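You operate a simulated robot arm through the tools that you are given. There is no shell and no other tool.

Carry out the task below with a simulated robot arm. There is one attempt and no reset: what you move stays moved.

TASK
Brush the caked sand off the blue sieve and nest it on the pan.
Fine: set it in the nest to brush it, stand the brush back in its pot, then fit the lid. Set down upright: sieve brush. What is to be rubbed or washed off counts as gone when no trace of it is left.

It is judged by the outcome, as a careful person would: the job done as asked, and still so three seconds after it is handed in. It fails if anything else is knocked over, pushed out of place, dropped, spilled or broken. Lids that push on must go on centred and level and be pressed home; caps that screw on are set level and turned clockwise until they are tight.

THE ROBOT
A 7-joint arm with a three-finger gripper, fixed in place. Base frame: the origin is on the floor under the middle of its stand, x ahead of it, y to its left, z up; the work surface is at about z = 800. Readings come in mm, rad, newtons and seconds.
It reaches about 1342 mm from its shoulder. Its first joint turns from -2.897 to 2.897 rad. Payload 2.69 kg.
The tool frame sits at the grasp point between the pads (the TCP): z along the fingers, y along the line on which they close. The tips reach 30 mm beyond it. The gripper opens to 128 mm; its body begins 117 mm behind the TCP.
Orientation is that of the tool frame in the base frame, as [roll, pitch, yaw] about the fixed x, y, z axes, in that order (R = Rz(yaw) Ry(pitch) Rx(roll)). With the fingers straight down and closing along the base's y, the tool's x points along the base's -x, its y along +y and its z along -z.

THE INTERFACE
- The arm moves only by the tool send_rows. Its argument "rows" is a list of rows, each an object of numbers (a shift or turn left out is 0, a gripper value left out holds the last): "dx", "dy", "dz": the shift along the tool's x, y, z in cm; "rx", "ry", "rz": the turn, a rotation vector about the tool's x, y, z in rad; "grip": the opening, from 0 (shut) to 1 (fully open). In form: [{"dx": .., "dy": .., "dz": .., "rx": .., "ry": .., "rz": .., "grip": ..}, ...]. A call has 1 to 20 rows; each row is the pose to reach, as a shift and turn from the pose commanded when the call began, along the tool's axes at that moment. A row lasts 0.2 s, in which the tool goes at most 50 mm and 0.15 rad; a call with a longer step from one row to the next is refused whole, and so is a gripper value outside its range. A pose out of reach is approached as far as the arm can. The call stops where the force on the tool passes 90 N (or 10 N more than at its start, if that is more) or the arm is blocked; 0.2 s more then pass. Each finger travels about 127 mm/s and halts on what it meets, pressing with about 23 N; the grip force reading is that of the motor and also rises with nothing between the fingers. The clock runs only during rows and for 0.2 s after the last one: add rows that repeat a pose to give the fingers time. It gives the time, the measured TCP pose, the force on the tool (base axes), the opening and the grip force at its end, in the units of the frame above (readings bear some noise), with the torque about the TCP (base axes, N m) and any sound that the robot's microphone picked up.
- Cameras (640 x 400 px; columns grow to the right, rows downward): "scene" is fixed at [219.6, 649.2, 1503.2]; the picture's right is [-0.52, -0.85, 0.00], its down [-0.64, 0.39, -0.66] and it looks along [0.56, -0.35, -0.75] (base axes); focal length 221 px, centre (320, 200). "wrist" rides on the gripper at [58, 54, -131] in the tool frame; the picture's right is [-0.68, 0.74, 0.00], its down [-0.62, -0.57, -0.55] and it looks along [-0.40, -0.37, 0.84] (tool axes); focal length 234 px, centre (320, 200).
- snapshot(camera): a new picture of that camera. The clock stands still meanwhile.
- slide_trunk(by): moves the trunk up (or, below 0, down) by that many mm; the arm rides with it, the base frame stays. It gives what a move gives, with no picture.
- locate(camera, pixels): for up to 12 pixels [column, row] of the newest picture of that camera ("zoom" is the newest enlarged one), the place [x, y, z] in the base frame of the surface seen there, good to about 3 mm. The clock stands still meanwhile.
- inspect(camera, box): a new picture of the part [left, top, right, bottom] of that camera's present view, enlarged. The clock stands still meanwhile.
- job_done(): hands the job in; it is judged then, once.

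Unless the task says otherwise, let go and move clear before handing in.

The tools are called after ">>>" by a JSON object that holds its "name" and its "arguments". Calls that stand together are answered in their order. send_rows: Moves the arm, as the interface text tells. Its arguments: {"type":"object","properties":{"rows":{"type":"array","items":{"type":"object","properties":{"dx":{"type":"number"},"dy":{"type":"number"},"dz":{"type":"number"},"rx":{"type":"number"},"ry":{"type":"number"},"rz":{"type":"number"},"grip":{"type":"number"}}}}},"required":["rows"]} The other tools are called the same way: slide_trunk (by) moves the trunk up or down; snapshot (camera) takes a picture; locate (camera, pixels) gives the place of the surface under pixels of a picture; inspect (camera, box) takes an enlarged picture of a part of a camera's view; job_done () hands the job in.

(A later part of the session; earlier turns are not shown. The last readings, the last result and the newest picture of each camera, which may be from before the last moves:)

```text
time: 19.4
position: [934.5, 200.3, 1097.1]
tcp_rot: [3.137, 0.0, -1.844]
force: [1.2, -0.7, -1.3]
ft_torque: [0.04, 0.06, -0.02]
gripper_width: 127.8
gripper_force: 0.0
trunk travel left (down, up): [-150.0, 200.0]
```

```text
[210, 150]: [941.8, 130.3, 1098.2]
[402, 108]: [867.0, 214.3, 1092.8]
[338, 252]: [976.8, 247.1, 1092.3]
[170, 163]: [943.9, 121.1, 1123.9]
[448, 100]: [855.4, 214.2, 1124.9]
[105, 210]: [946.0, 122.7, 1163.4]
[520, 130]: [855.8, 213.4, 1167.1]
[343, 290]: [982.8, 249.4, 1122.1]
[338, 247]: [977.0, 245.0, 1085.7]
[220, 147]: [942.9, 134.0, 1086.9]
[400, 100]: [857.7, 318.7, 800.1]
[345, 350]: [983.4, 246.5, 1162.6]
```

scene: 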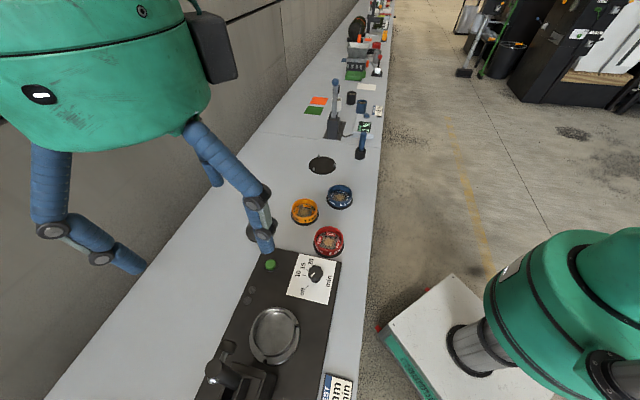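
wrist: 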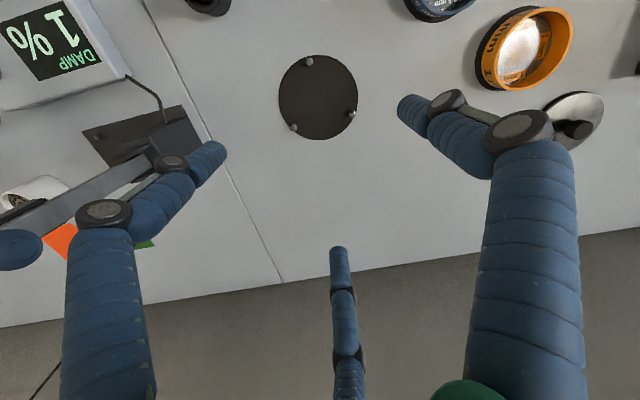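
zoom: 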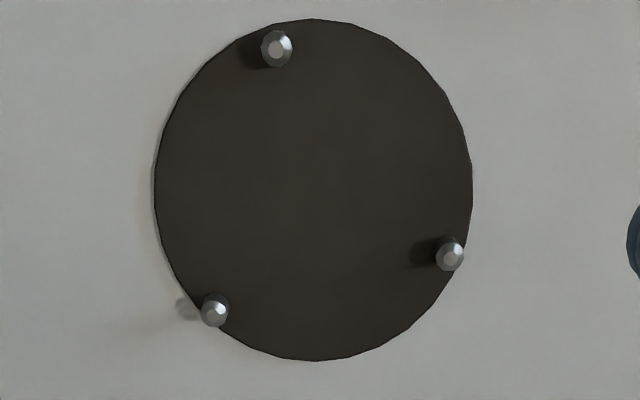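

The nest centre is (932,198.8) with pins at about −15°, 103°, 225°, so yaw 4.44 places the fingers midway between. Now back to the blue sieve for the grasp, stopping first at z≈950.

>>> {"name": "send_rows", "arguments": {"rows": [{"dx": 0.16, "dy": 4.7, "dz": 0}, {"dx": 0.33, "dy": 9.4, "dz": 0}, {"dx": 0.5, "dy": 14.1, "dz": 3.0}, {"dx": 0.66, "dy": 18.8, "dz": 6.0}, {"dx": 0.83, "dy": 23.5, "dz": 9.0}, {"dx": 0.83, "dy": 23.5, "dz": 12.0}, {"dx": 0.83, "dy": 23.5, "dz": 14.7}, {"dx": 0.83, "dy": 23.5, "dz": 14.7}]}}

>>> {"name": "send_rows", "arguments": {"rows": [{"dx": 0}]}}

>>> {"name": "send_rows", "arguments": {"rows": [{"dx": 0}]}}

>>> {"name": "snapshot", "arguments": {"camera": "wrist"}}

```text
refused: row 3 steps farther than a row can; nothing moved
```

```text
time: 19.8
position: [932.6, 200.7, 1099.2]
tcp_rot: [3.136, -0.001, -1.844]
force: [-0.5, -0.5, -0.4]
ft_torque: [0.02, -0.01, 0.01]
gripper_width: 127.8
gripper_force: 0.1
trunk travel left (down, up): [-150.0, 200.0]
```

```text
time: 20.2
position: [933.7, 201.2, 1098.4]
tcp_rot: [3.138, 0.0, -1.845]
force: [-0.3, 0.3, 0.0]
ft_torque: [0.01, -0.01, 0.0]
gripper_width: 127.8
gripper_force: 0.0
trunk travel left (down, up): [-150.0, 200.0]
```

```text
taken
```

wrist: 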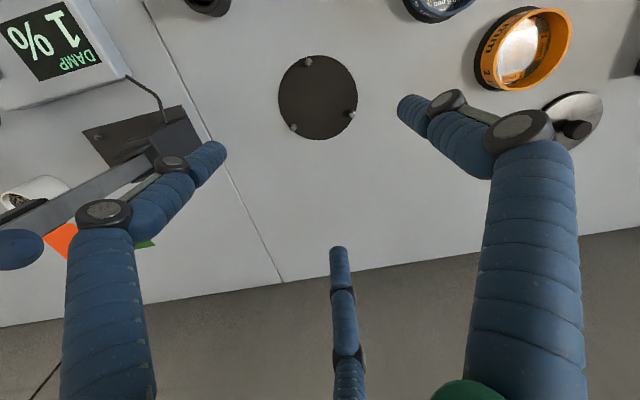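

>>> {"name": "send_rows", "arguments": {"rows": [{"dx": 0.16, "dy": 4.5, "dz": 0}, {"dx": 0.33, "dy": 9.0, "dz": 0}, {"dx": 0.5, "dy": 13.0, "dz": 2.0}, {"dx": 0.66, "dy": 17.0, "dz": 4.0}, {"dx": 0.84, "dy": 21.0, "dz": 6.0}, {"dx": 0.84, "dy": 23.4, "dz": 9.0}, {"dx": 0.84, "dy": 23.4, "dz": 12.0}, {"dx": 0.84, "dy": 23.4, "dz": 14.8}, {"dx": 0.84, "dy": 23.4, "dz": 14.8}]}}

>>> {"name": "send_rows", "arguments": {"rows": [{"dx": 0}]}}

>>> {"name": "send_rows", "arguments": {"rows": [{"dx": 0}]}}

>>> {"name": "snapshot", "arguments": {"camera": "wrist"}}

>>> {"name": "snapshot", "arguments": {"camera": "scene"}}

```text
time: 22.2
position: [703.3, 255.9, 951.1]
tcp_rot: [3.138, -0.001, -1.845]
force: [0.1, 0.3, 0.2]
ft_torque: [0.03, 0.02, -0.01]
gripper_width: 127.7
gripper_force: 0.1
trunk travel left (down, up): [-150.0, 200.0]
```

```text
time: 22.6
position: [704.1, 255.9, 951.5]
tcp_rot: [3.138, 0.0, -1.845]
force: [-1.0, 0.0, 0.7]
ft_torque: [-0.01, 0.01, -0.02]
gripper_width: 128.3
gripper_force: 0.1
trunk travel left (down, up): [-150.0, 200.0]
```

```text
time: 23.0
position: [703.4, 255.4, 950.3]
tcp_rot: [3.137, 0.0, -1.845]
force: [-0.5, 0.7, 0.8]
ft_torque: [0.04, 0.02, -0.02]
gripper_width: 127.9
gripper_force: 0.0
trunk travel left (down, up): [-150.0, 200.0]
```

```text
taken
```

wrist: 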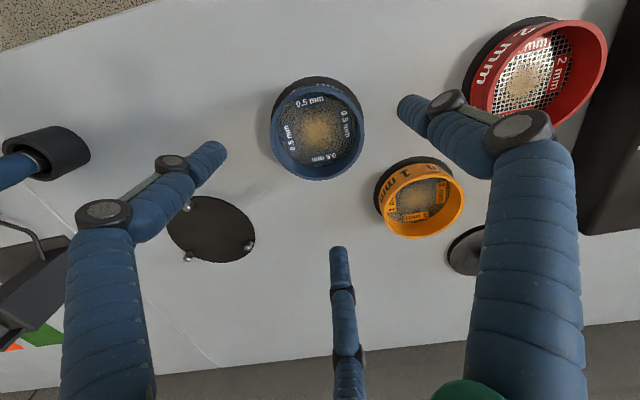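

```text
taken
```

scene: 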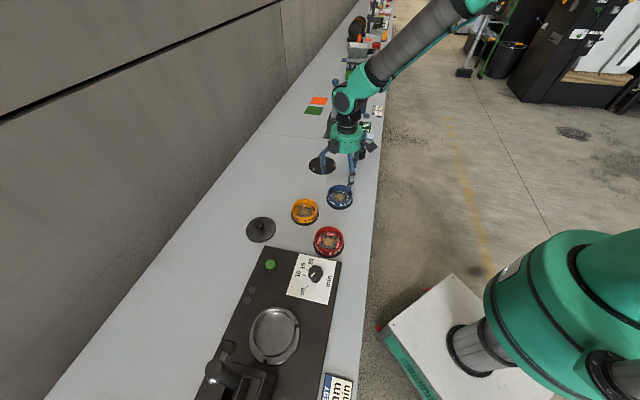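

Closer now; re-measuring the sieve rim in this view before descending.

>>> {"name": "inspect", "arguments": {"camera": "wrist", "box": [260, 60, 380, 190]}}

>>> {"name": "locate", "arguments": {"camera": "wrist", "pixels": [[273, 130], [280, 155], [297, 172], [320, 178], [342, 171], [357, 150], [361, 128], [352, 103], [335, 87], [315, 81], [292, 89], [278, 105]]}}

```text
3.08 times, centred on (320, 125) of wrist
```

zoom: 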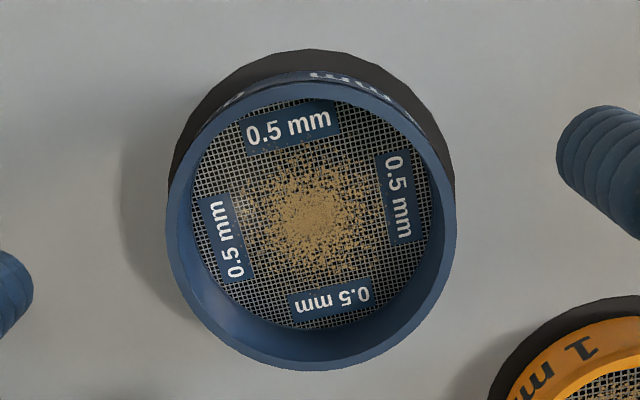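

```text
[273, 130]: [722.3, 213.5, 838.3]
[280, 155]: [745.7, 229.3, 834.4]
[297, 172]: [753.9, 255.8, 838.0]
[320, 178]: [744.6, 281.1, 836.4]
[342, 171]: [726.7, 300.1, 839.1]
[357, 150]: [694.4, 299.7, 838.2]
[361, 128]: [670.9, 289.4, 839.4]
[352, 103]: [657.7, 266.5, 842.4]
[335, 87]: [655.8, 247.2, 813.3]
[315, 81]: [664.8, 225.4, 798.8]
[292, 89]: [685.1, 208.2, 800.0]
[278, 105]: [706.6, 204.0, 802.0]
```

>>> {"name": "locate", "arguments": {"camera": "zoom", "pixels": [[175, 215], [195, 290], [245, 345], [310, 366], [380, 350], [430, 300], [450, 230], [440, 160], [400, 115], [330, 88], [260, 95], [205, 135]]}}

```text
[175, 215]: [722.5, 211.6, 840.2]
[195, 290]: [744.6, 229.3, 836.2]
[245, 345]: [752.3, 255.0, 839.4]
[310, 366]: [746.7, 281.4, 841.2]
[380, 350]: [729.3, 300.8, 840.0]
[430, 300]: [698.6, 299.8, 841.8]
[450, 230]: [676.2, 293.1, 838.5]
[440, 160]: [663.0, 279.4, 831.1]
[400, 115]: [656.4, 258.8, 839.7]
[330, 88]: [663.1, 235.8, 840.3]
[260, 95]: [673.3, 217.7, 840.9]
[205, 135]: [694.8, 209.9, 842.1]
```

Sieve centre ≈(705.5,256); TCP at (703.6,255.7). I'll correct by ~1.7 mm, descend to z≈842 (tips 812), and close on the sieve wall.

>>> {"name": "send_rows", "arguments": {"rows": [{"dx": -0.07, "dy": -0.16, "dz": 3.0}, {"dx": -0.07, "dy": -0.16, "dz": 6.0}, {"dx": -0.07, "dy": -0.16, "dz": 8.5}, {"dx": -0.07, "dy": -0.16, "dz": 10.0}, {"dx": -0.07, "dy": -0.16, "dz": 10.9}, {"dx": -0.07, "dy": -0.16, "dz": 10.9}]}}

>>> {"name": "snapshot", "arguments": {"camera": "wrist"}}

>>> {"name": "inspect", "arguments": {"camera": "scene", "box": [300, 120, 400, 220]}}

```text
time: 24.4
position: [705.3, 256.3, 841.7]
tcp_rot: [3.138, -0.002, -1.844]
force: [-0.1, 0.4, -1.1]
ft_torque: [-0.01, 0.0, -0.01]
gripper_width: 128.1
gripper_force: 0.0
trunk travel left (down, up): [-150.0, 200.0]
```

```text
taken
```

wrist: 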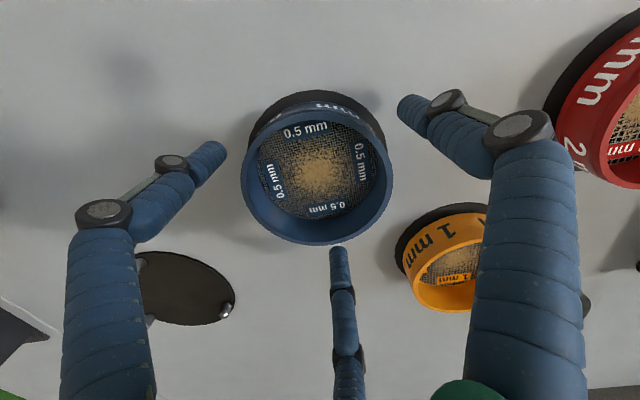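

```text
4.00 times, centred on (350, 170) of scene
```

zoom: 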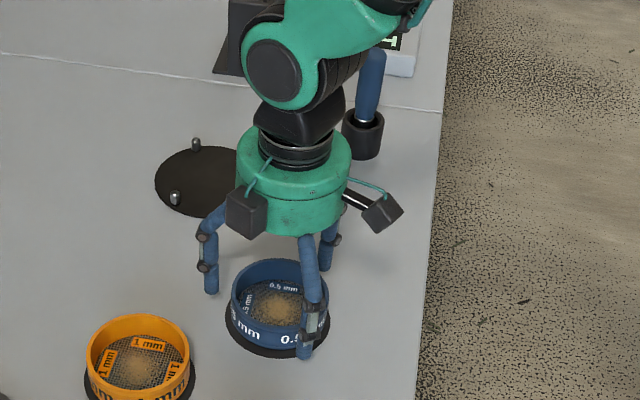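

The fingers straddle the sieve evenly with no contact force. Closing now.

>>> {"name": "send_rows", "arguments": {"rows": [{"grip": 0.9}, {"grip": 0.82}, {"grip": 0.75}, {"grip": 0.68}, {"grip": 0.6}, {"grip": 0.6}, {"grip": 0.6}]}}

>>> {"name": "snapshot", "arguments": {"camera": "wrist"}}

>>> {"name": "inspect", "arguments": {"camera": "scene", "box": [310, 160, 380, 220]}}

```text
time: 26.0
position: [705.4, 255.8, 842.6]
tcp_rot: [3.137, 0.002, -1.846]
force: [1.4, -0.8, 4.5]
ft_torque: [-0.09, -0.06, -0.03]
gripper_width: 103.1
gripper_force: 19.7
trunk travel left (down, up): [-150.0, 200.0]
```

```text
taken
```

wrist: 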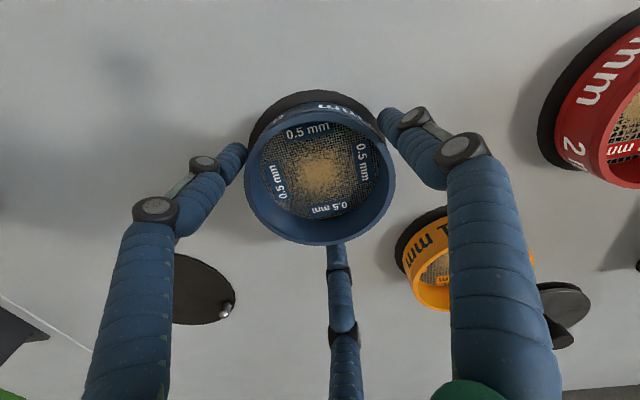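

```text
6.67 times, centred on (345, 190) of scene
```

zoom: 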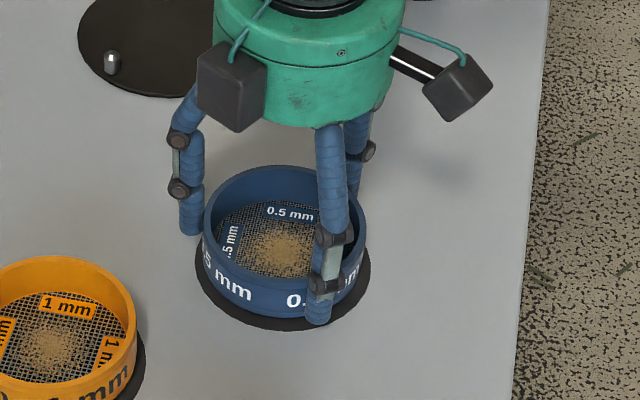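

Gripped at width 103 mm, 19.7 N. Lifting slowly.

>>> {"name": "send_rows", "arguments": {"rows": [{"dz": -1.0}, {"dz": -2.5}, {"dz": -4.5}, {"dz": -7.0}, {"dz": -9.5}, {"dz": -12.0}, {"dz": -12.0}]}}

>>> {"name": "snapshot", "arguments": {"camera": "wrist"}}

>>> {"name": "inspect", "arguments": {"camera": "scene", "box": [310, 130, 380, 210]}}

```text
time: 27.6
position: [704.8, 256.3, 962.4]
tcp_rot: [3.137, 0.0, -1.844]
force: [-0.3, -0.5, -0.4]
ft_torque: [0.01, 0.01, 0.01]
gripper_width: 102.9
gripper_force: 19.1
trunk travel left (down, up): [-150.0, 200.0]
```

```text
taken
```

wrist: 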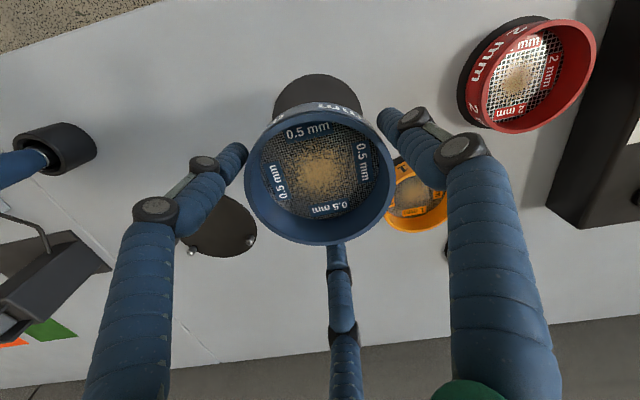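

```text
5.00 times, centred on (345, 170) of scene
```

zoom: 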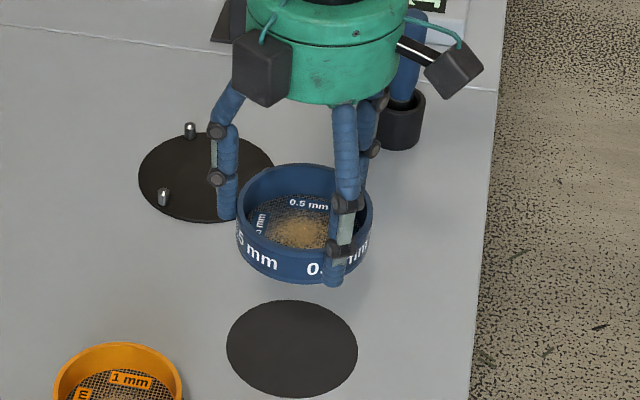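

The sieve is lifted level, leaving its black mat behind. I'll check sieve position in the grip.

>>> {"name": "inspect", "arguments": {"camera": "wrist", "box": [235, 90, 405, 255]}}

>>> {"name": "locate", "arguments": {"camera": "zoom", "pixels": [[120, 180], [140, 265], [190, 325], [260, 362], [340, 360], [410, 320], [452, 250], [458, 180], [430, 110], [360, 65], [200, 70], [150, 110]]}}

```text
2.42 times, centred on (320, 172) of wrist
```

zoom: 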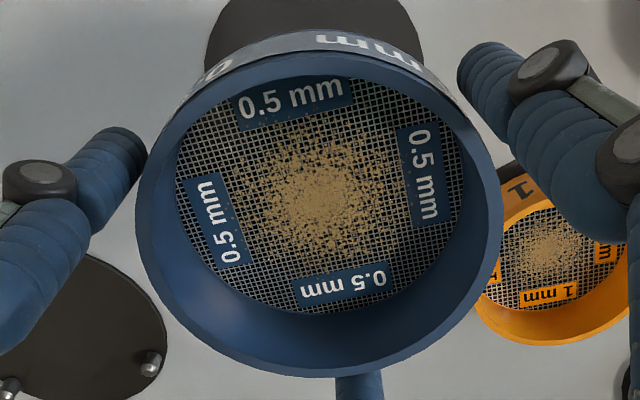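

```text
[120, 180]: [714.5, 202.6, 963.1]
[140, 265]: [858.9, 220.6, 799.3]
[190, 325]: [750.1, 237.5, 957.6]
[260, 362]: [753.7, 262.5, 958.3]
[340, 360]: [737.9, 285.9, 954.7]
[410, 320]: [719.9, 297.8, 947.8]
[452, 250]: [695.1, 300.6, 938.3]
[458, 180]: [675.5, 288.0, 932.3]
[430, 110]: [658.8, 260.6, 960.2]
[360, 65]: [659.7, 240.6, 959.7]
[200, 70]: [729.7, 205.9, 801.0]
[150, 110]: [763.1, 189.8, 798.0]
```

>>> {"name": "locate", "arguments": {"camera": "zoom", "pixels": [[148, 210], [165, 275], [205, 330], [270, 365], [340, 368], [420, 340], [475, 280], [494, 210], [470, 130], [400, 75], [320, 58], [200, 95]]}}

```text
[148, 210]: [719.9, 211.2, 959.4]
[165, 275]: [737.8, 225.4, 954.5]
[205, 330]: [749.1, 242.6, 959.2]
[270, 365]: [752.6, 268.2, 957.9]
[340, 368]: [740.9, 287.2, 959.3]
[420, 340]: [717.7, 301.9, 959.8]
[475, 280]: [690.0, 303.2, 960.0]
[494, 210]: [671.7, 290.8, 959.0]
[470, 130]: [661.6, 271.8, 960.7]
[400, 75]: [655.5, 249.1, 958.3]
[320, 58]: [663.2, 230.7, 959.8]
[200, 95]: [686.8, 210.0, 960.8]
```

The sieve is centred on the TCP and level (rim z ≈ 959.5 all round, 2.9 mm below TCP). Carrying it to above the nest.

>>> {"name": "send_rows", "arguments": {"rows": [{"dx": -0.08, "dy": -3.0}, {"dx": -0.16, "dy": -6.5}, {"dx": -0.25, "dy": -10.5}, {"dx": -0.35, "dy": -14.5}, {"dx": -0.45, "dy": -18.5}, {"dx": -0.55, "dy": -21.5}, {"dx": -0.59, "dy": -23.46}, {"dx": -0.59, "dy": -23.46}]}}

>>> {"name": "send_rows", "arguments": {"rows": [{"dx": 0}]}}

>>> {"name": "send_rows", "arguments": {"rows": [{"dx": 0}]}}

>>> {"name": "send_rows", "arguments": {"rows": [{"dx": 0}]}}

>>> {"name": "snapshot", "arguments": {"camera": "wrist"}}

>>> {"name": "inspect", "arguments": {"camera": "scene", "box": [280, 100, 380, 190]}}

```text
time: 29.4
position: [933.5, 197.7, 961.6]
tcp_rot: [3.138, 0.0, -1.845]
force: [0.5, 0.4, -1.2]
ft_torque: [0.01, 0.02, 0.0]
gripper_width: 102.8
gripper_force: 19.5
trunk travel left (down, up): [-150.0, 200.0]
```

```text
time: 29.8
position: [934.3, 198.2, 961.9]
tcp_rot: [3.138, 0.001, -1.846]
force: [-0.2, 0.0, -1.3]
ft_torque: [0.0, 0.02, -0.01]
gripper_width: 103.0
gripper_force: 19.2
trunk travel left (down, up): [-150.0, 200.0]
```

```text
time: 30.2
position: [934.0, 198.7, 962.2]
tcp_rot: [3.138, 0.001, -1.847]
force: [-0.4, -0.9, -1.8]
ft_torque: [0.0, 0.0, -0.02]
gripper_width: 102.9
gripper_force: 19.6
trunk travel left (down, up): [-150.0, 200.0]
```

```text
time: 30.6
position: [932.3, 198.7, 962.0]
tcp_rot: [3.138, 0.0, -1.845]
force: [0.2, 0.8, -2.2]
ft_torque: [0.02, 0.0, 0.03]
gripper_width: 102.6
gripper_force: 19.4
trunk travel left (down, up): [-150.0, 200.0]
```

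```text
taken
```

wrist: 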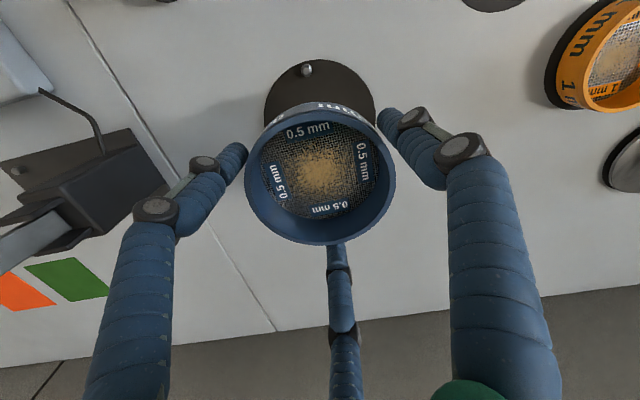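

```text
4.44 times, centred on (330, 145) of scene
```

zoom: 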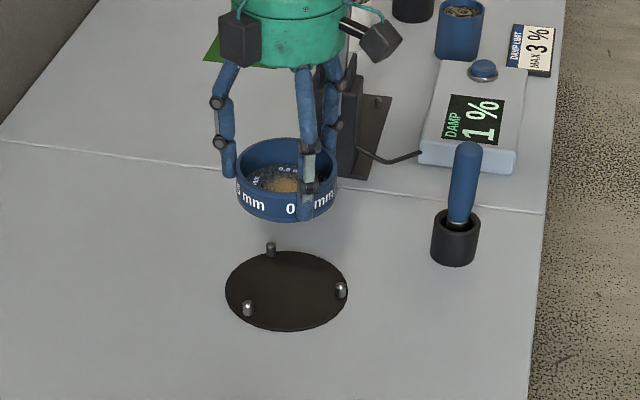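

Nearly aligned. Before lowering, I'll check how near the neighbouring stand (zoom (350,110)) is to the gripper.

>>> {"name": "locate", "arguments": {"camera": "zoom", "pixels": [[345, 150], [352, 100], [351, 65], [375, 110], [345, 75], [270, 246], [247, 306], [341, 290], [288, 195], [250, 30], [378, 38], [230, 170]]}}

>>> {"name": "locate", "arguments": {"camera": "wrist", "pixels": [[120, 180], [20, 165], [15, 240], [100, 200], [60, 190], [140, 180], [110, 150]]}}

```text
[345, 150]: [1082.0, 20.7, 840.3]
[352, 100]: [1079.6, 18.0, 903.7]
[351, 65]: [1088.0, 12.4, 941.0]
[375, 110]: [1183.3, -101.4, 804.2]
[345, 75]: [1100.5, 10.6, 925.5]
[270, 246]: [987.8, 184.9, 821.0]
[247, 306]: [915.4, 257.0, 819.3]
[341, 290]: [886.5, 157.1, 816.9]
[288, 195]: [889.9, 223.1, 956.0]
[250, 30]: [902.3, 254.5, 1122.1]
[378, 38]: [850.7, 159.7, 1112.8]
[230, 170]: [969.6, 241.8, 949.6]
```

```text
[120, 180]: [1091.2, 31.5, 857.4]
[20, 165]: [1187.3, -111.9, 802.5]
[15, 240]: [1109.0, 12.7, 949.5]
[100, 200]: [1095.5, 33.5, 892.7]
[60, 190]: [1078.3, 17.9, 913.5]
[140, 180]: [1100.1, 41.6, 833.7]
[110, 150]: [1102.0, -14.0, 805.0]
```

The stand is >200 mm away. Correcting 1.6 mm and lowering the sieve between the pins to just above the nest floor.

>>> {"name": "send_rows", "arguments": {"rows": [{"dx": -0.01, "dy": 0.15, "dz": 2.5}, {"dx": -0.01, "dy": 0.15, "dz": 5.0}, {"dx": -0.01, "dy": 0.15, "dz": 7.5}, {"dx": -0.01, "dy": 0.15, "dz": 9.0}, {"dx": -0.01, "dy": 0.15, "dz": 9.6}, {"dx": -0.01, "dy": 0.15, "dz": 9.6}]}}

>>> {"name": "snapshot", "arguments": {"camera": "wrist"}}

>>> {"name": "inspect", "arguments": {"camera": "scene", "box": [290, 130, 360, 190]}}

```text
time: 32.0
position: [932.2, 199.2, 866.1]
tcp_rot: [3.138, 0.0, -1.847]
force: [0.0, -0.4, -1.0]
ft_torque: [0.01, -0.03, -0.01]
gripper_width: 102.7
gripper_force: 19.3
trunk travel left (down, up): [-150.0, 200.0]
```

```text
taken
```

wrist: 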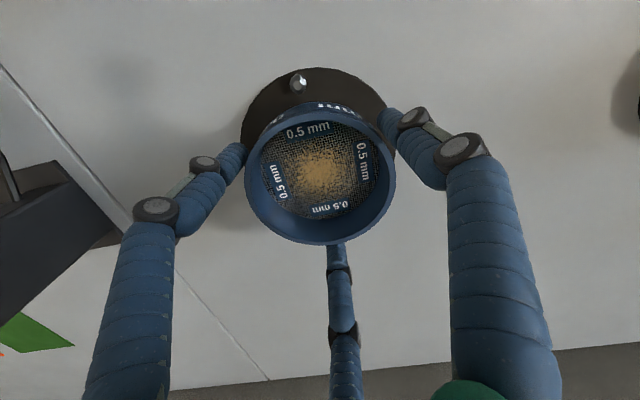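

```text
6.67 times, centred on (325, 160) of scene
```

zoom: 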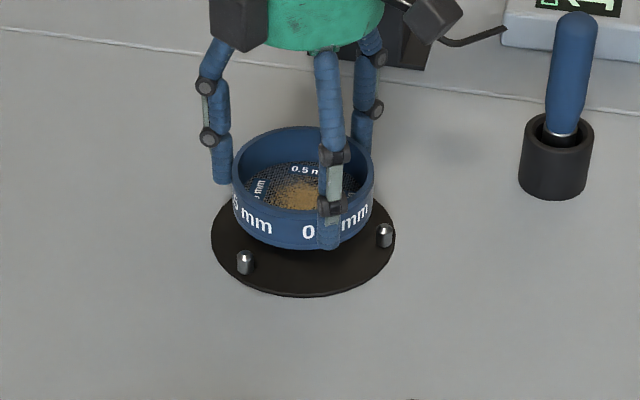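

The sieve hovers above the pins, well centred. Lowering to about 2 mm above the floor, watching force.

>>> {"name": "send_rows", "arguments": {"rows": [{"dz": 0.5}, {"dz": 1.0}, {"dz": 1.4}, {"dz": 1.7}, {"dz": 1.9}, {"dz": 1.9}]}}

>>> {"name": "inspect", "arguments": {"camera": "scene", "box": [290, 130, 360, 190]}}

```text
time: 33.4
position: [931.8, 199.5, 846.9]
tcp_rot: [3.139, 0.004, -1.844]
force: [-2.4, 0.4, 3.1]
ft_torque: [0.02, 0.15, -0.01]
gripper_width: 102.7
gripper_force: 19.1
trunk travel left (down, up): [-150.0, 200.0]
```

```text
6.67 times, centred on (325, 160) of scene
```

zoom: 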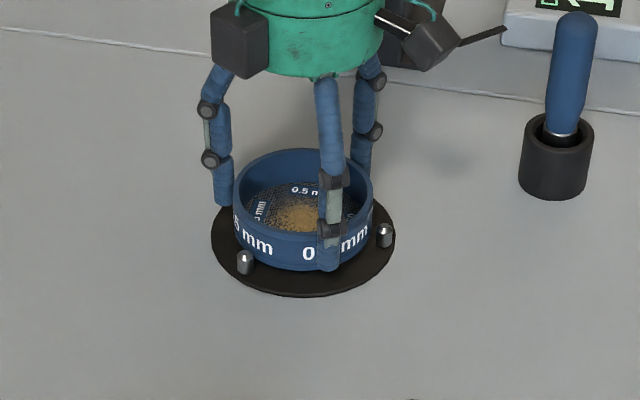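

Slight contact (Fz +3, Fx −2.4). Lowering another couple of mm gently.

>>> {"name": "send_rows", "arguments": {"rows": [{"dz": 0.1}, {"dz": 0.1}]}}

>>> {"name": "send_rows", "arguments": {"rows": [{"dz": 0.1}, {"dz": 0.1}]}}

>>> {"name": "inspect", "arguments": {"camera": "wrist", "box": [230, 50, 410, 260]}}

```text
time: 34.0
position: [931.5, 198.6, 846.4]
tcp_rot: [3.14, 0.001, -1.845]
force: [-0.4, -0.4, 9.0]
ft_torque: [-0.1, 0.06, -0.03]
gripper_width: 102.7
gripper_force: 19.0
trunk travel left (down, up): [-150.0, 200.0]
```

```text
time: 34.6
position: [931.5, 198.1, 846.4]
tcp_rot: [3.141, 0.002, -1.844]
force: [2.8, -3.0, 13.9]
ft_torque: [-0.23, -0.44, -0.07]
gripper_width: 102.8
gripper_force: 19.0
trunk travel left (down, up): [-150.0, 200.0]
```

```text
1.90 times, centred on (320, 155) of wrist
```

zoom: 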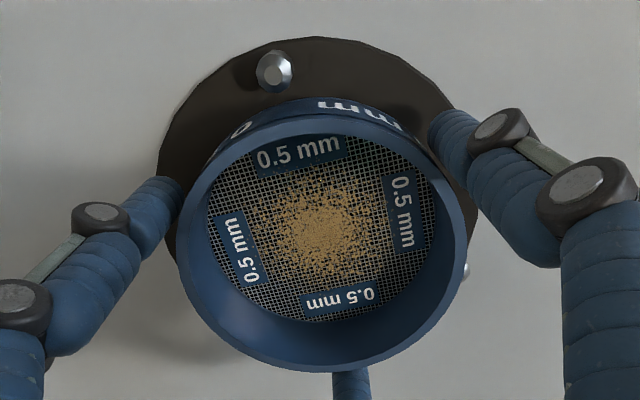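

The sieve is seated flat on the nest floor (TCP 846.4, Fz 14 N). Relieving the preload and opening.

>>> {"name": "send_rows", "arguments": {"rows": [{"dz": -0.15}, {"dz": -0.15, "grip": 0.85}, {"dz": -0.15, "grip": 0.93}, {"dz": -0.15, "grip": 1.0}, {"dz": -0.15, "grip": 1.0}]}}

>>> {"name": "send_rows", "arguments": {"rows": [{"dz": -2.5}, {"dz": -6.0}, {"dz": -10.0}, {"dz": -15.0}, {"dz": -20.0}, {"dz": -20.0}]}}

>>> {"name": "snapshot", "arguments": {"camera": "wrist"}}

>>> {"name": "inspect", "arguments": {"camera": "scene", "box": [290, 130, 370, 190]}}

```text
time: 35.8
position: [931.2, 198.4, 844.8]
tcp_rot: [3.139, -0.001, -1.846]
force: [-0.2, -0.2, -0.8]
ft_torque: [0.02, 0.01, 0.05]
gripper_width: 127.7
gripper_force: 0.0
trunk travel left (down, up): [-150.0, 200.0]
```

```text
time: 37.2
position: [932.1, 197.2, 1046.2]
tcp_rot: [3.137, 0.0, -1.845]
force: [-0.8, 0.1, 0.5]
ft_torque: [0.03, -0.06, 0.0]
gripper_width: 127.9
gripper_force: 0.0
trunk travel left (down, up): [-150.0, 200.0]
```

```text
taken
```

wrist: 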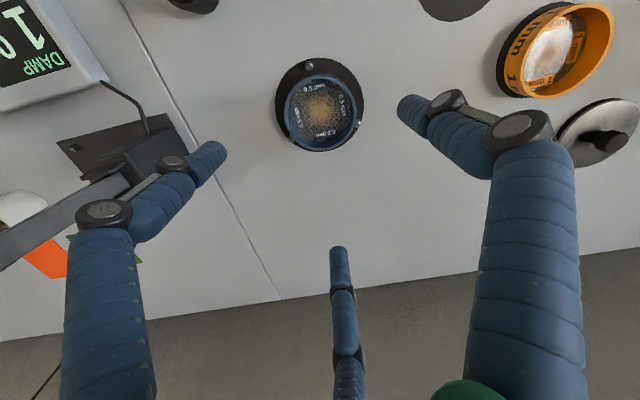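

```text
6.67 times, centred on (330, 160) of scene
```

zoom: 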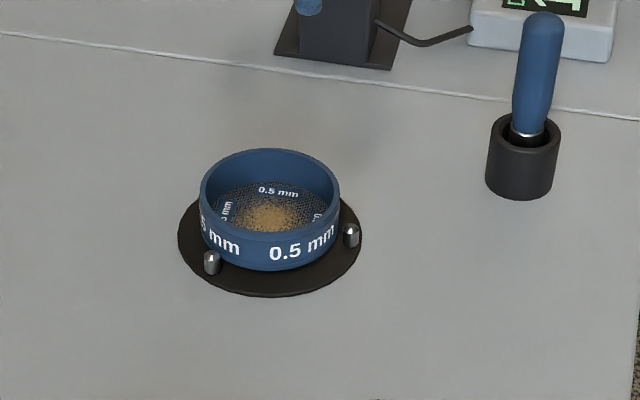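

The sieve sits in the nest between the pins. Measuring its rim/mesh, then the brush.

>>> {"name": "inspect", "arguments": {"camera": "wrist", "box": [265, 50, 375, 160]}}

>>> {"name": "locate", "arguments": {"camera": "zoom", "pixels": [[185, 180], [190, 240], [235, 300], [300, 338], [370, 330], [430, 280], [448, 210], [430, 140], [380, 105], [320, 90], [240, 105], [200, 140]]}}

>>> {"name": "locate", "arguments": {"camera": "zoom", "pixels": [[320, 200], [280, 190], [350, 230], [330, 160], [310, 240], [210, 200], [425, 180], [330, 110], [300, 310], [235, 140], [400, 260], [360, 190]]}}

```text
3.64 times, centred on (320, 105) of wrist
```

zoom: 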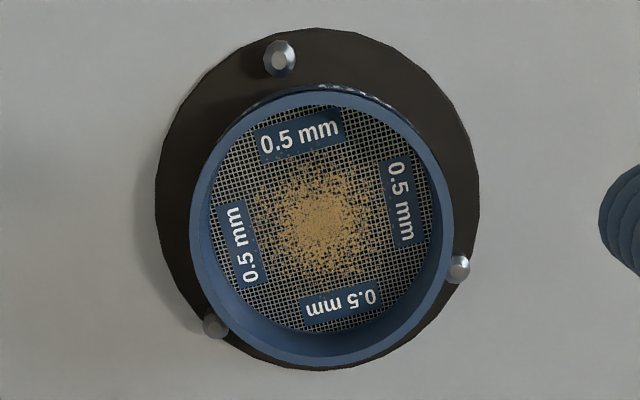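

```text
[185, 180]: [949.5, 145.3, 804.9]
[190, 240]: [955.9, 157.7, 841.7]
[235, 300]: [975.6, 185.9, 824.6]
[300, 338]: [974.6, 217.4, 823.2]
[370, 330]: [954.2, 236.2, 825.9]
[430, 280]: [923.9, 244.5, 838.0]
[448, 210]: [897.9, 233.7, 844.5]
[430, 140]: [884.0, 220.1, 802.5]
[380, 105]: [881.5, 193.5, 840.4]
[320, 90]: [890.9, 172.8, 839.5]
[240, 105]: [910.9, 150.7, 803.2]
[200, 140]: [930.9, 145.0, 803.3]
```

```text
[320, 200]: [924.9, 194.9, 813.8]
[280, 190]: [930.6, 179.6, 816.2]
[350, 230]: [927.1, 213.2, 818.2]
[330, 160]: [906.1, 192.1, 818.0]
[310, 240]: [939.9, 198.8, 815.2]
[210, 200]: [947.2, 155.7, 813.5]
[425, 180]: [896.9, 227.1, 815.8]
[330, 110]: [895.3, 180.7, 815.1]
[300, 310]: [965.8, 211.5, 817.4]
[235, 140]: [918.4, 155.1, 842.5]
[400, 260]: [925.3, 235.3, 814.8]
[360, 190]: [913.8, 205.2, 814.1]
```

>>> {"name": "locate", "arguments": {"camera": "zoom", "pixels": [[197, 225], [212, 295], [260, 343], [320, 360], [390, 343], [435, 290], [448, 225], [435, 165], [395, 115], [340, 95], [270, 102], [222, 145]]}}

>>> {"name": "locate", "arguments": {"camera": "zoom", "pixels": [[322, 222], [265, 220], [385, 225], [325, 165], [320, 280], [290, 180], [360, 180], [360, 265], [285, 265]]}}

```text
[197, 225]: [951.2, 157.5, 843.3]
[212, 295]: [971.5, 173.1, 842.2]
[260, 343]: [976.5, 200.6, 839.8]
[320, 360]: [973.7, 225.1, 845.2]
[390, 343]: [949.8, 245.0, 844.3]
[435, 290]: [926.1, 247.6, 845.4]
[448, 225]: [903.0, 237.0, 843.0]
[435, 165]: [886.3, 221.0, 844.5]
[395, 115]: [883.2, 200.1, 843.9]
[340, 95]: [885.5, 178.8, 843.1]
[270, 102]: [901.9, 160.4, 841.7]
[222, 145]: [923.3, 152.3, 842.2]
```

```text
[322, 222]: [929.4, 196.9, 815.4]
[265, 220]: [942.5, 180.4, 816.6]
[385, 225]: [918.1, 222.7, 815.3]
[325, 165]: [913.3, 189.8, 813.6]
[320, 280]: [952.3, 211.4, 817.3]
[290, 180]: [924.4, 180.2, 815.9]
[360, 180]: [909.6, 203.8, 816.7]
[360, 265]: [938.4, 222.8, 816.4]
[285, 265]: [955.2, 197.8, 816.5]
```

Sieve centre in nest ≈(930,200), mesh z≈815.5, sand patch centred there with radius ~28 mm. Moving above the brush pot to measure the handle.

>>> {"name": "send_rows", "arguments": {"rows": [{"dx": 4.0, "dy": -0.25, "dz": -1.1}, {"dx": 8.0, "dy": -0.5, "dz": -2.2}, {"dx": 12.0, "dy": -0.75, "dz": -3.3}, {"dx": 16.0, "dy": -1.0, "dz": -4.4}, {"dx": 20.2, "dy": -1.2, "dz": -5.4}, {"dx": 20.2, "dy": -1.2, "dz": -5.4}]}}

>>> {"name": "snapshot", "arguments": {"camera": "wrist"}}

>>> {"name": "inspect", "arguments": {"camera": "wrist", "box": [270, 60, 370, 160]}}

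```text
time: 38.6
position: [889.3, -0.3, 1099.7]
tcp_rot: [3.138, 0.001, -1.844]
force: [-1.1, -0.5, 0.1]
ft_torque: [0.07, -0.02, -0.04]
gripper_width: 128.1
gripper_force: 0.1
trunk travel left (down, up): [-150.0, 200.0]
```

```text
taken
```

wrist: 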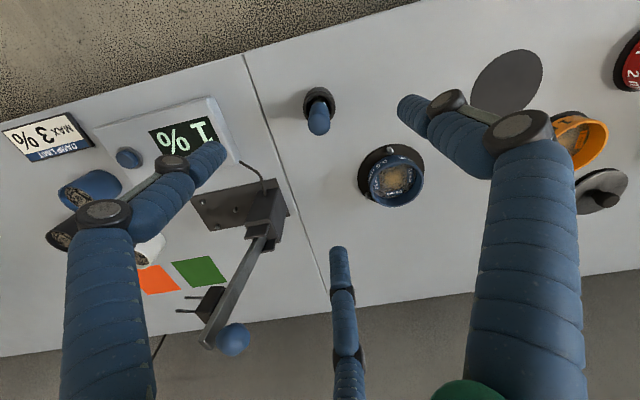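

```text
4.00 times, centred on (320, 110) of wrist
```

zoom: 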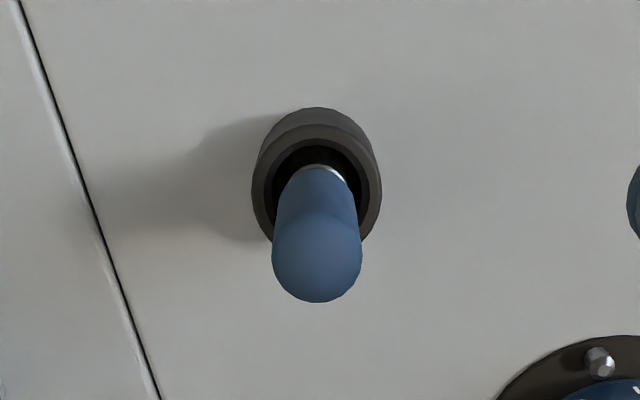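

>>> {"name": "locate", "arguments": {"camera": "zoom", "pixels": [[316, 260], [280, 250], [355, 250], [316, 295], [316, 225], [300, 195], [335, 195], [257, 180], [377, 185], [316, 130], [370, 220], [265, 225]]}}

```text
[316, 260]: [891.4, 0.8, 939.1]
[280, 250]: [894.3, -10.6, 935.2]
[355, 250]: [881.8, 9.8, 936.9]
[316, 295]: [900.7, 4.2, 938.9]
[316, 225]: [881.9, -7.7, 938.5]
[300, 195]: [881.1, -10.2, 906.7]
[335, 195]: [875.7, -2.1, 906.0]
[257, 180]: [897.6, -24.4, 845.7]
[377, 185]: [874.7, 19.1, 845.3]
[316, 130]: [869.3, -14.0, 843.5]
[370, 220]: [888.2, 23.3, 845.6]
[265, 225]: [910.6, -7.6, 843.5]
```

The brush axis is at about (889,−0.5), matching the TCP. Descending around the handle to z≈908 and then closing gently.

>>> {"name": "send_rows", "arguments": {"rows": [{"dz": 4.0}, {"dz": 8.0}, {"dz": 12.0}, {"dz": 15.0}, {"dz": 17.5}, {"dz": 19.2}, {"dz": 19.2}]}}

>>> {"name": "snapshot", "arguments": {"camera": "wrist"}}

>>> {"name": "inspect", "arguments": {"camera": "scene", "box": [320, 90, 400, 170]}}

```text
time: 40.2
position: [888.2, 1.6, 907.7]
tcp_rot: [3.139, -0.001, -1.845]
force: [-0.3, 0.7, -1.0]
ft_torque: [-0.01, 0.0, -0.02]
gripper_width: 128.0
gripper_force: 0.1
trunk travel left (down, up): [-150.0, 200.0]
```

```text
taken
```

wrist: 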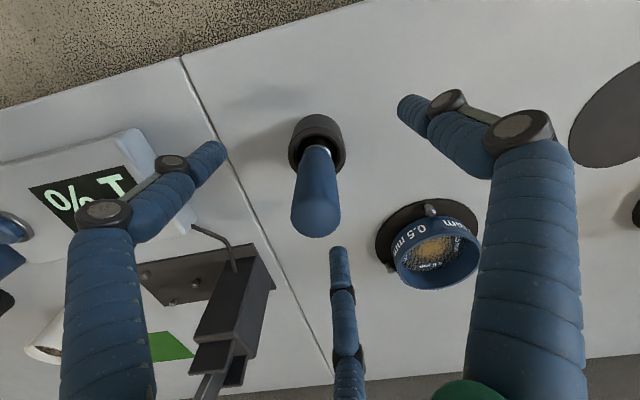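

```text
5.00 times, centred on (360, 130) of scene
```

zoom: 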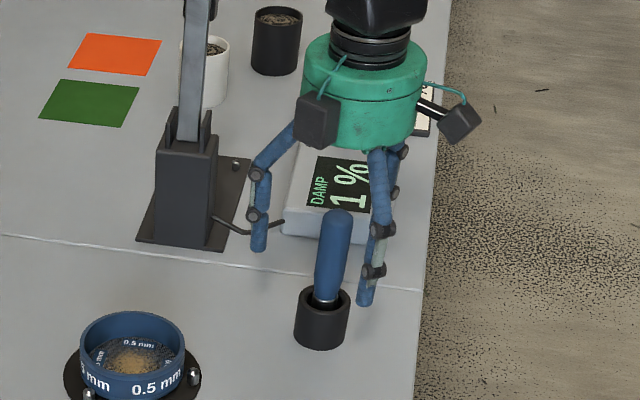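

>>> {"name": "inspect", "arguments": {"camera": "wrist", "box": [270, 105, 370, 245]}}

>>> {"name": "locate", "arguments": {"camera": "wrist", "pixels": [[316, 225], [316, 205], [302, 190], [330, 190], [316, 180], [316, 165], [316, 236], [294, 215], [338, 215], [340, 205]]}}

>>> {"name": "send_rows", "arguments": {"rows": [{"dx": 0}]}}

>>> {"name": "send_rows", "arguments": {"rows": [{"dx": 0}]}}

```text
2.86 times, centred on (320, 175) of wrist
```

zoom: 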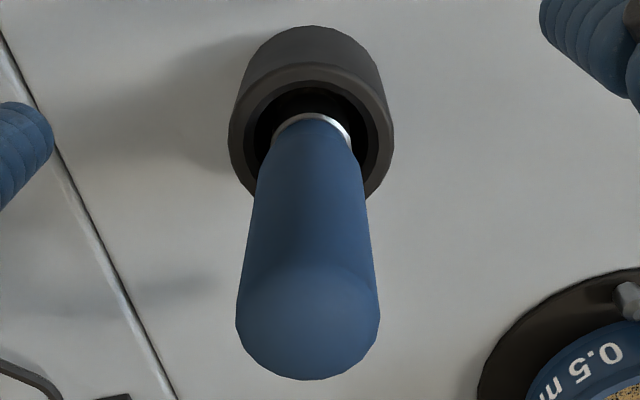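

```text
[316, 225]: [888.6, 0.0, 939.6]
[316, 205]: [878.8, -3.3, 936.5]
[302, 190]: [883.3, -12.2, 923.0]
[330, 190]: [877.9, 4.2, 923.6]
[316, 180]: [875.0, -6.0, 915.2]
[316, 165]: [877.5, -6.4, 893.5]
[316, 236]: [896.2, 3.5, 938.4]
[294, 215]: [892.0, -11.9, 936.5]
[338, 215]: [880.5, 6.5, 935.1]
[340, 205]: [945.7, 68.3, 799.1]
```

```text
time: 40.6
position: [888.1, 2.0, 908.0]
tcp_rot: [3.137, 0.001, -1.845]
force: [-0.3, 0.2, -0.6]
ft_torque: [-0.01, -0.02, 0.02]
gripper_width: 127.8
gripper_force: 0.1
trunk travel left (down, up): [-150.0, 200.0]
```

```text
time: 41.0
position: [888.5, 1.0, 907.6]
tcp_rot: [3.138, -0.001, -1.844]
force: [0.4, 0.0, -0.2]
ft_torque: [0.02, -0.03, 0.03]
gripper_width: 128.0
gripper_force: 0.1
trunk travel left (down, up): [-150.0, 200.0]
```

TCP (888.3,1.5) vs handle axis ≈(888.3,0): shifting 1.3 mm and closing.

>>> {"name": "send_rows", "arguments": {"rows": [{"dx": 0.12, "dy": -0.04, "grip": 0.8}, {"dx": 0.12, "dy": -0.04, "grip": 0.6}, {"dx": 0.12, "dy": -0.04, "grip": 0.45}, {"dx": 0.12, "dy": -0.04, "grip": 0.35}, {"dx": 0.12, "dy": -0.04, "grip": 0.28}, {"dx": 0.12, "dy": -0.04, "grip": 0.2}, {"dx": 0.12, "dy": -0.04, "grip": 0.1}, {"dx": 0.12, "dy": -0.04, "grip": 0.05}, {"dx": 0.12, "dy": -0.04, "grip": 0.05}, {"dx": 0.12, "dy": -0.04, "grip": 0.05}]}}

>>> {"name": "snapshot", "arguments": {"camera": "wrist"}}

>>> {"name": "inspect", "arguments": {"camera": "scene", "box": [330, 100, 390, 170]}}

```text
time: 43.2
position: [887.0, -1.0, 907.9]
tcp_rot: [3.137, 0.0, -1.844]
force: [-0.4, -0.3, -0.4]
ft_torque: [0.0, 0.01, -0.02]
gripper_width: 27.1
gripper_force: 15.8
trunk travel left (down, up): [-150.0, 200.0]
```

```text
taken
```

wrist: 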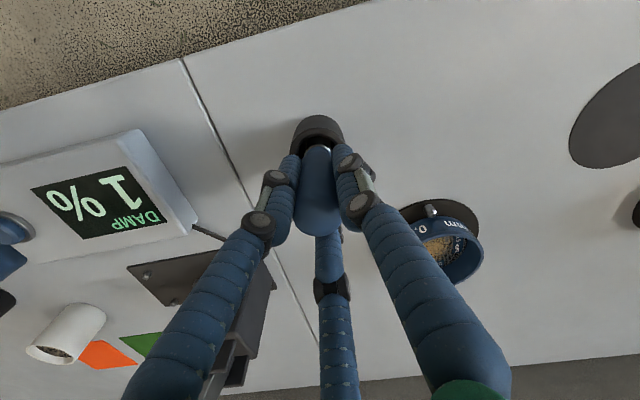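

```text
5.71 times, centred on (360, 135) of scene
```

zoom: 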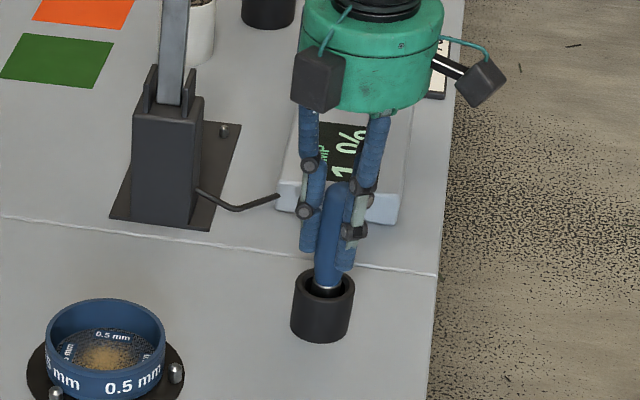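

Gripped (27 mm wide). Lifting straight up out of the pot; pot position stands for returning: TCP (887.5,0, 907.9).

>>> {"name": "send_rows", "arguments": {"rows": [{"grip": 0.0}, {"dz": -1.0, "grip": 0.0}, {"dz": -2.5}, {"dz": -4.5}, {"dz": -7.0}, {"dz": -9.5}, {"dz": -12.0}, {"dz": -14.5}, {"dz": -14.5}]}}

>>> {"name": "snapshot", "arguments": {"camera": "wrist"}}

>>> {"name": "inspect", "arguments": {"camera": "scene", "box": [330, 80, 400, 170]}}

```text
time: 45.2
position: [888.2, 0.1, 1052.7]
tcp_rot: [3.138, 0.0, -1.845]
force: [0.2, -0.3, -1.0]
ft_torque: [-0.02, -0.04, -0.03]
gripper_width: 24.8
gripper_force: 23.5
trunk travel left (down, up): [-150.0, 200.0]
```

```text
taken
```

wrist: 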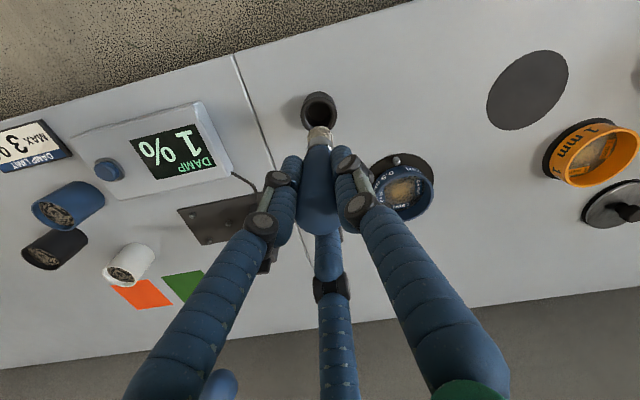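

```text
4.44 times, centred on (365, 125) of scene
```

zoom: 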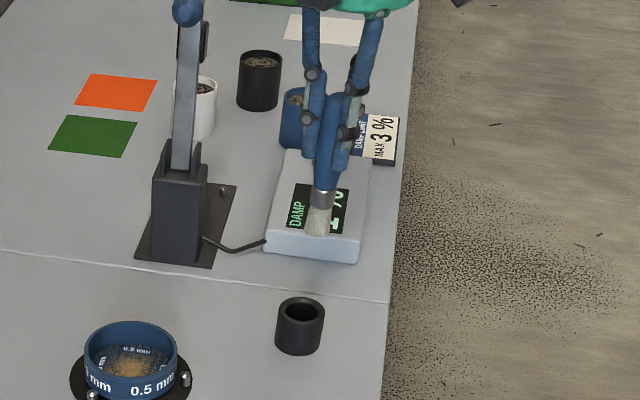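

The brush came out cleanly with beige bristles. Measuring bristle tip and handle top relative to the TCP.

>>> {"name": "inspect", "arguments": {"camera": "scene", "box": [345, 95, 385, 140]}}

>>> {"name": "locate", "arguments": {"camera": "zoom", "pixels": [[300, 50], [300, 130], [305, 170], [290, 250], [285, 290], [280, 325], [280, 330], [280, 333], [260, 325], [305, 325], [290, 220], [300, 95]]}}

```text
8.89 times, centred on (365, 118) of scene
```

zoom: 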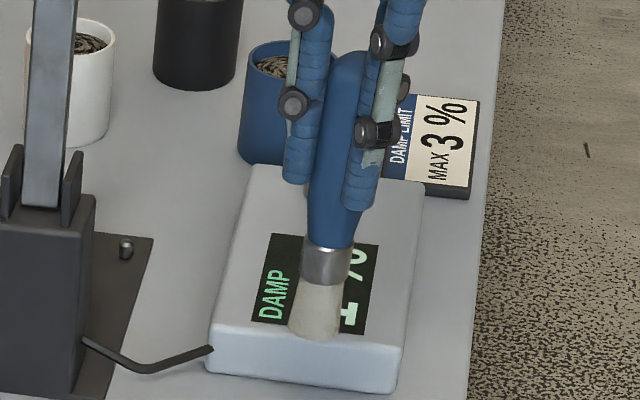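

```text
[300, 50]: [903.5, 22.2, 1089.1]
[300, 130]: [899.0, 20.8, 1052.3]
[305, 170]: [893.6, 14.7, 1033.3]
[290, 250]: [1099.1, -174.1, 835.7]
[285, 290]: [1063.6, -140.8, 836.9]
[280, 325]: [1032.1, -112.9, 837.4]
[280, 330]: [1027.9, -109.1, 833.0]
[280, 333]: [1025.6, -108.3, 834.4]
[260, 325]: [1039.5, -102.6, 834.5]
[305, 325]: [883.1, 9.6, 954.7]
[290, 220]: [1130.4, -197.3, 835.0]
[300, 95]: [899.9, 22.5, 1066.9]
```

>>> {"name": "locate", "arguments": {"camera": "zoom", "pixels": [[315, 335], [315, 339], [295, 325], [336, 328], [318, 300], [325, 265], [328, 245], [345, 56], [340, 120], [335, 200], [320, 280], [310, 320]]}}

```text
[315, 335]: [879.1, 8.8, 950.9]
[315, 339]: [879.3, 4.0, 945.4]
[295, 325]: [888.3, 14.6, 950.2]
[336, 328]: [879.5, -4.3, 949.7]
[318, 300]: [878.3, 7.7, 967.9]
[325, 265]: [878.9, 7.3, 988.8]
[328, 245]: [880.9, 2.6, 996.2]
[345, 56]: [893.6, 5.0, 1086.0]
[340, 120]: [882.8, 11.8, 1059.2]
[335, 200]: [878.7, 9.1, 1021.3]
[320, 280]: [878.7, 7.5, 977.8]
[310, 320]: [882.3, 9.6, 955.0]
```

Bristle tip is ~105.5 mm below TCP (radius ~13 mm), brush near vertical. Carrying it over the sieve (930.5,199).

>>> {"name": "send_rows", "arguments": {"rows": [{"dx": -4.0, "dy": 0.27}, {"dx": -8.0, "dy": 0.54}, {"dx": -12.0, "dy": 0.8}, {"dx": -16.0, "dy": 1.07}, {"dx": -20.25, "dy": 1.35}, {"dx": -20.25, "dy": 1.35}]}}

>>> {"name": "send_rows", "arguments": {"rows": [{"dx": 0}]}}

>>> {"name": "send_rows", "arguments": {"rows": [{"dx": 0}]}}

>>> {"name": "inspect", "arguments": {"camera": "scene", "box": [290, 100, 370, 190]}}

```text
time: 46.6
position: [929.3, 199.0, 1053.3]
tcp_rot: [3.138, -0.001, -1.846]
force: [0.1, 0.4, 0.0]
ft_torque: [-0.05, 0.02, -0.02]
gripper_width: 25.0
gripper_force: 22.9
trunk travel left (down, up): [-150.0, 200.0]
```

```text
time: 47.0
position: [930.0, 196.6, 1052.3]
tcp_rot: [3.139, 0.001, -1.845]
force: [0.2, -0.3, -0.6]
ft_torque: [-0.01, 0.0, -0.01]
gripper_width: 25.1
gripper_force: 22.9
trunk travel left (down, up): [-150.0, 200.0]
```

```text
time: 47.4
position: [929.7, 198.9, 1053.1]
tcp_rot: [3.139, -0.001, -1.845]
force: [0.4, -0.5, -0.2]
ft_torque: [-0.03, 0.02, 0.03]
gripper_width: 25.1
gripper_force: 23.1
trunk travel left (down, up): [-150.0, 200.0]
```

```text
4.44 times, centred on (330, 145) of scene
```

zoom: 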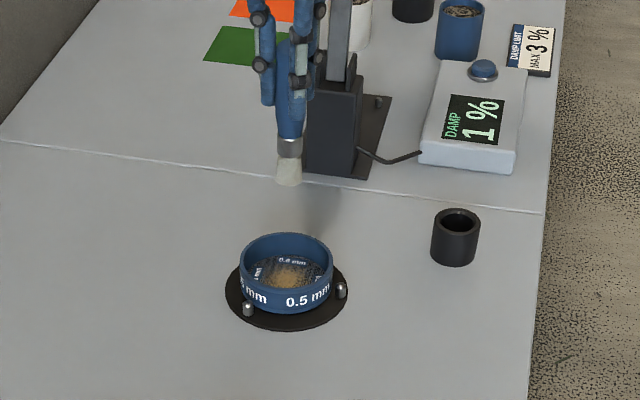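

Above the sieve centre. Lowering to bristles ~5 mm above the mesh.

>>> {"name": "send_rows", "arguments": {"rows": [{"dz": 3.5}, {"dz": 7.0}, {"dz": 10.0}, {"dz": 12.0}, {"dz": 12.7}, {"dz": 12.7}]}}

>>> {"name": "inspect", "arguments": {"camera": "scene", "box": [295, 125, 350, 185]}}

>>> {"name": "snapshot", "arguments": {"camera": "wrist"}}

```text
time: 48.8
position: [931.0, 198.4, 925.9]
tcp_rot: [3.138, 0.0, -1.844]
force: [-0.8, -0.5, -0.2]
ft_torque: [0.01, -0.02, 0.03]
gripper_width: 25.1
gripper_force: 23.3
trunk travel left (down, up): [-150.0, 200.0]
```

```text
6.67 times, centred on (322, 155) of scene
```

zoom: 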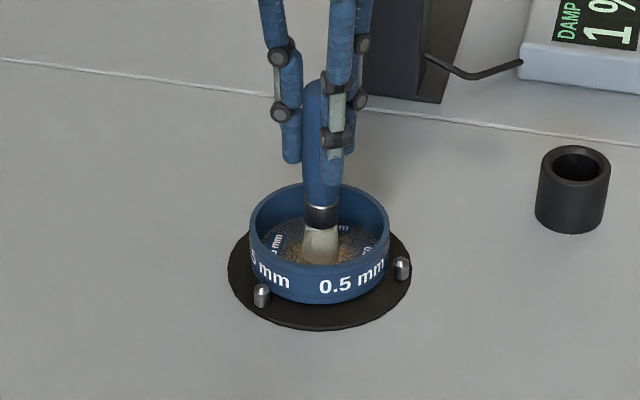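

```text
taken
```

wrist: 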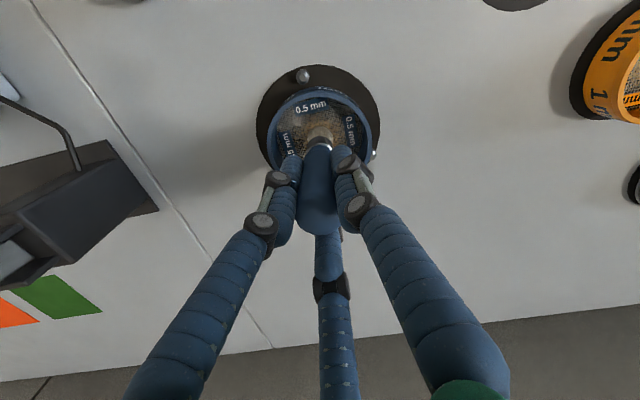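

Lowering in 1–2 mm steps to find contact.

>>> {"name": "send_rows", "arguments": {"rows": [{"dz": 0.2}, {"dz": 0.2}]}}

>>> {"name": "send_rows", "arguments": {"rows": [{"dz": 0.2}, {"dz": 0.2}]}}

>>> {"name": "send_rows", "arguments": {"rows": [{"dz": 0.1}, {"dz": 0.1}]}}

```text
time: 49.4
position: [929.9, 198.3, 923.8]
tcp_rot: [3.139, 0.001, -1.845]
force: [0.2, -0.4, -1.3]
ft_torque: [0.02, 0.02, 0.03]
gripper_width: 25.1
gripper_force: 22.9
trunk travel left (down, up): [-150.0, 200.0]
```

```text
time: 50.0
position: [929.7, 198.4, 923.5]
tcp_rot: [3.14, 0.001, -1.844]
force: [-1.1, 0.5, 8.5]
ft_torque: [0.0, 0.23, -0.02]
gripper_width: 24.8
gripper_force: 22.9
trunk travel left (down, up): [-150.0, 200.0]
```

```text
time: 50.6
position: [931.7, 197.0, 923.9]
tcp_rot: [-3.141, 0.002, -1.844]
force: [-0.4, 0.3, 17.3]
ft_torque: [0.04, 0.01, -0.01]
gripper_width: 24.9
gripper_force: 23.3
trunk travel left (down, up): [-150.0, 200.0]
```

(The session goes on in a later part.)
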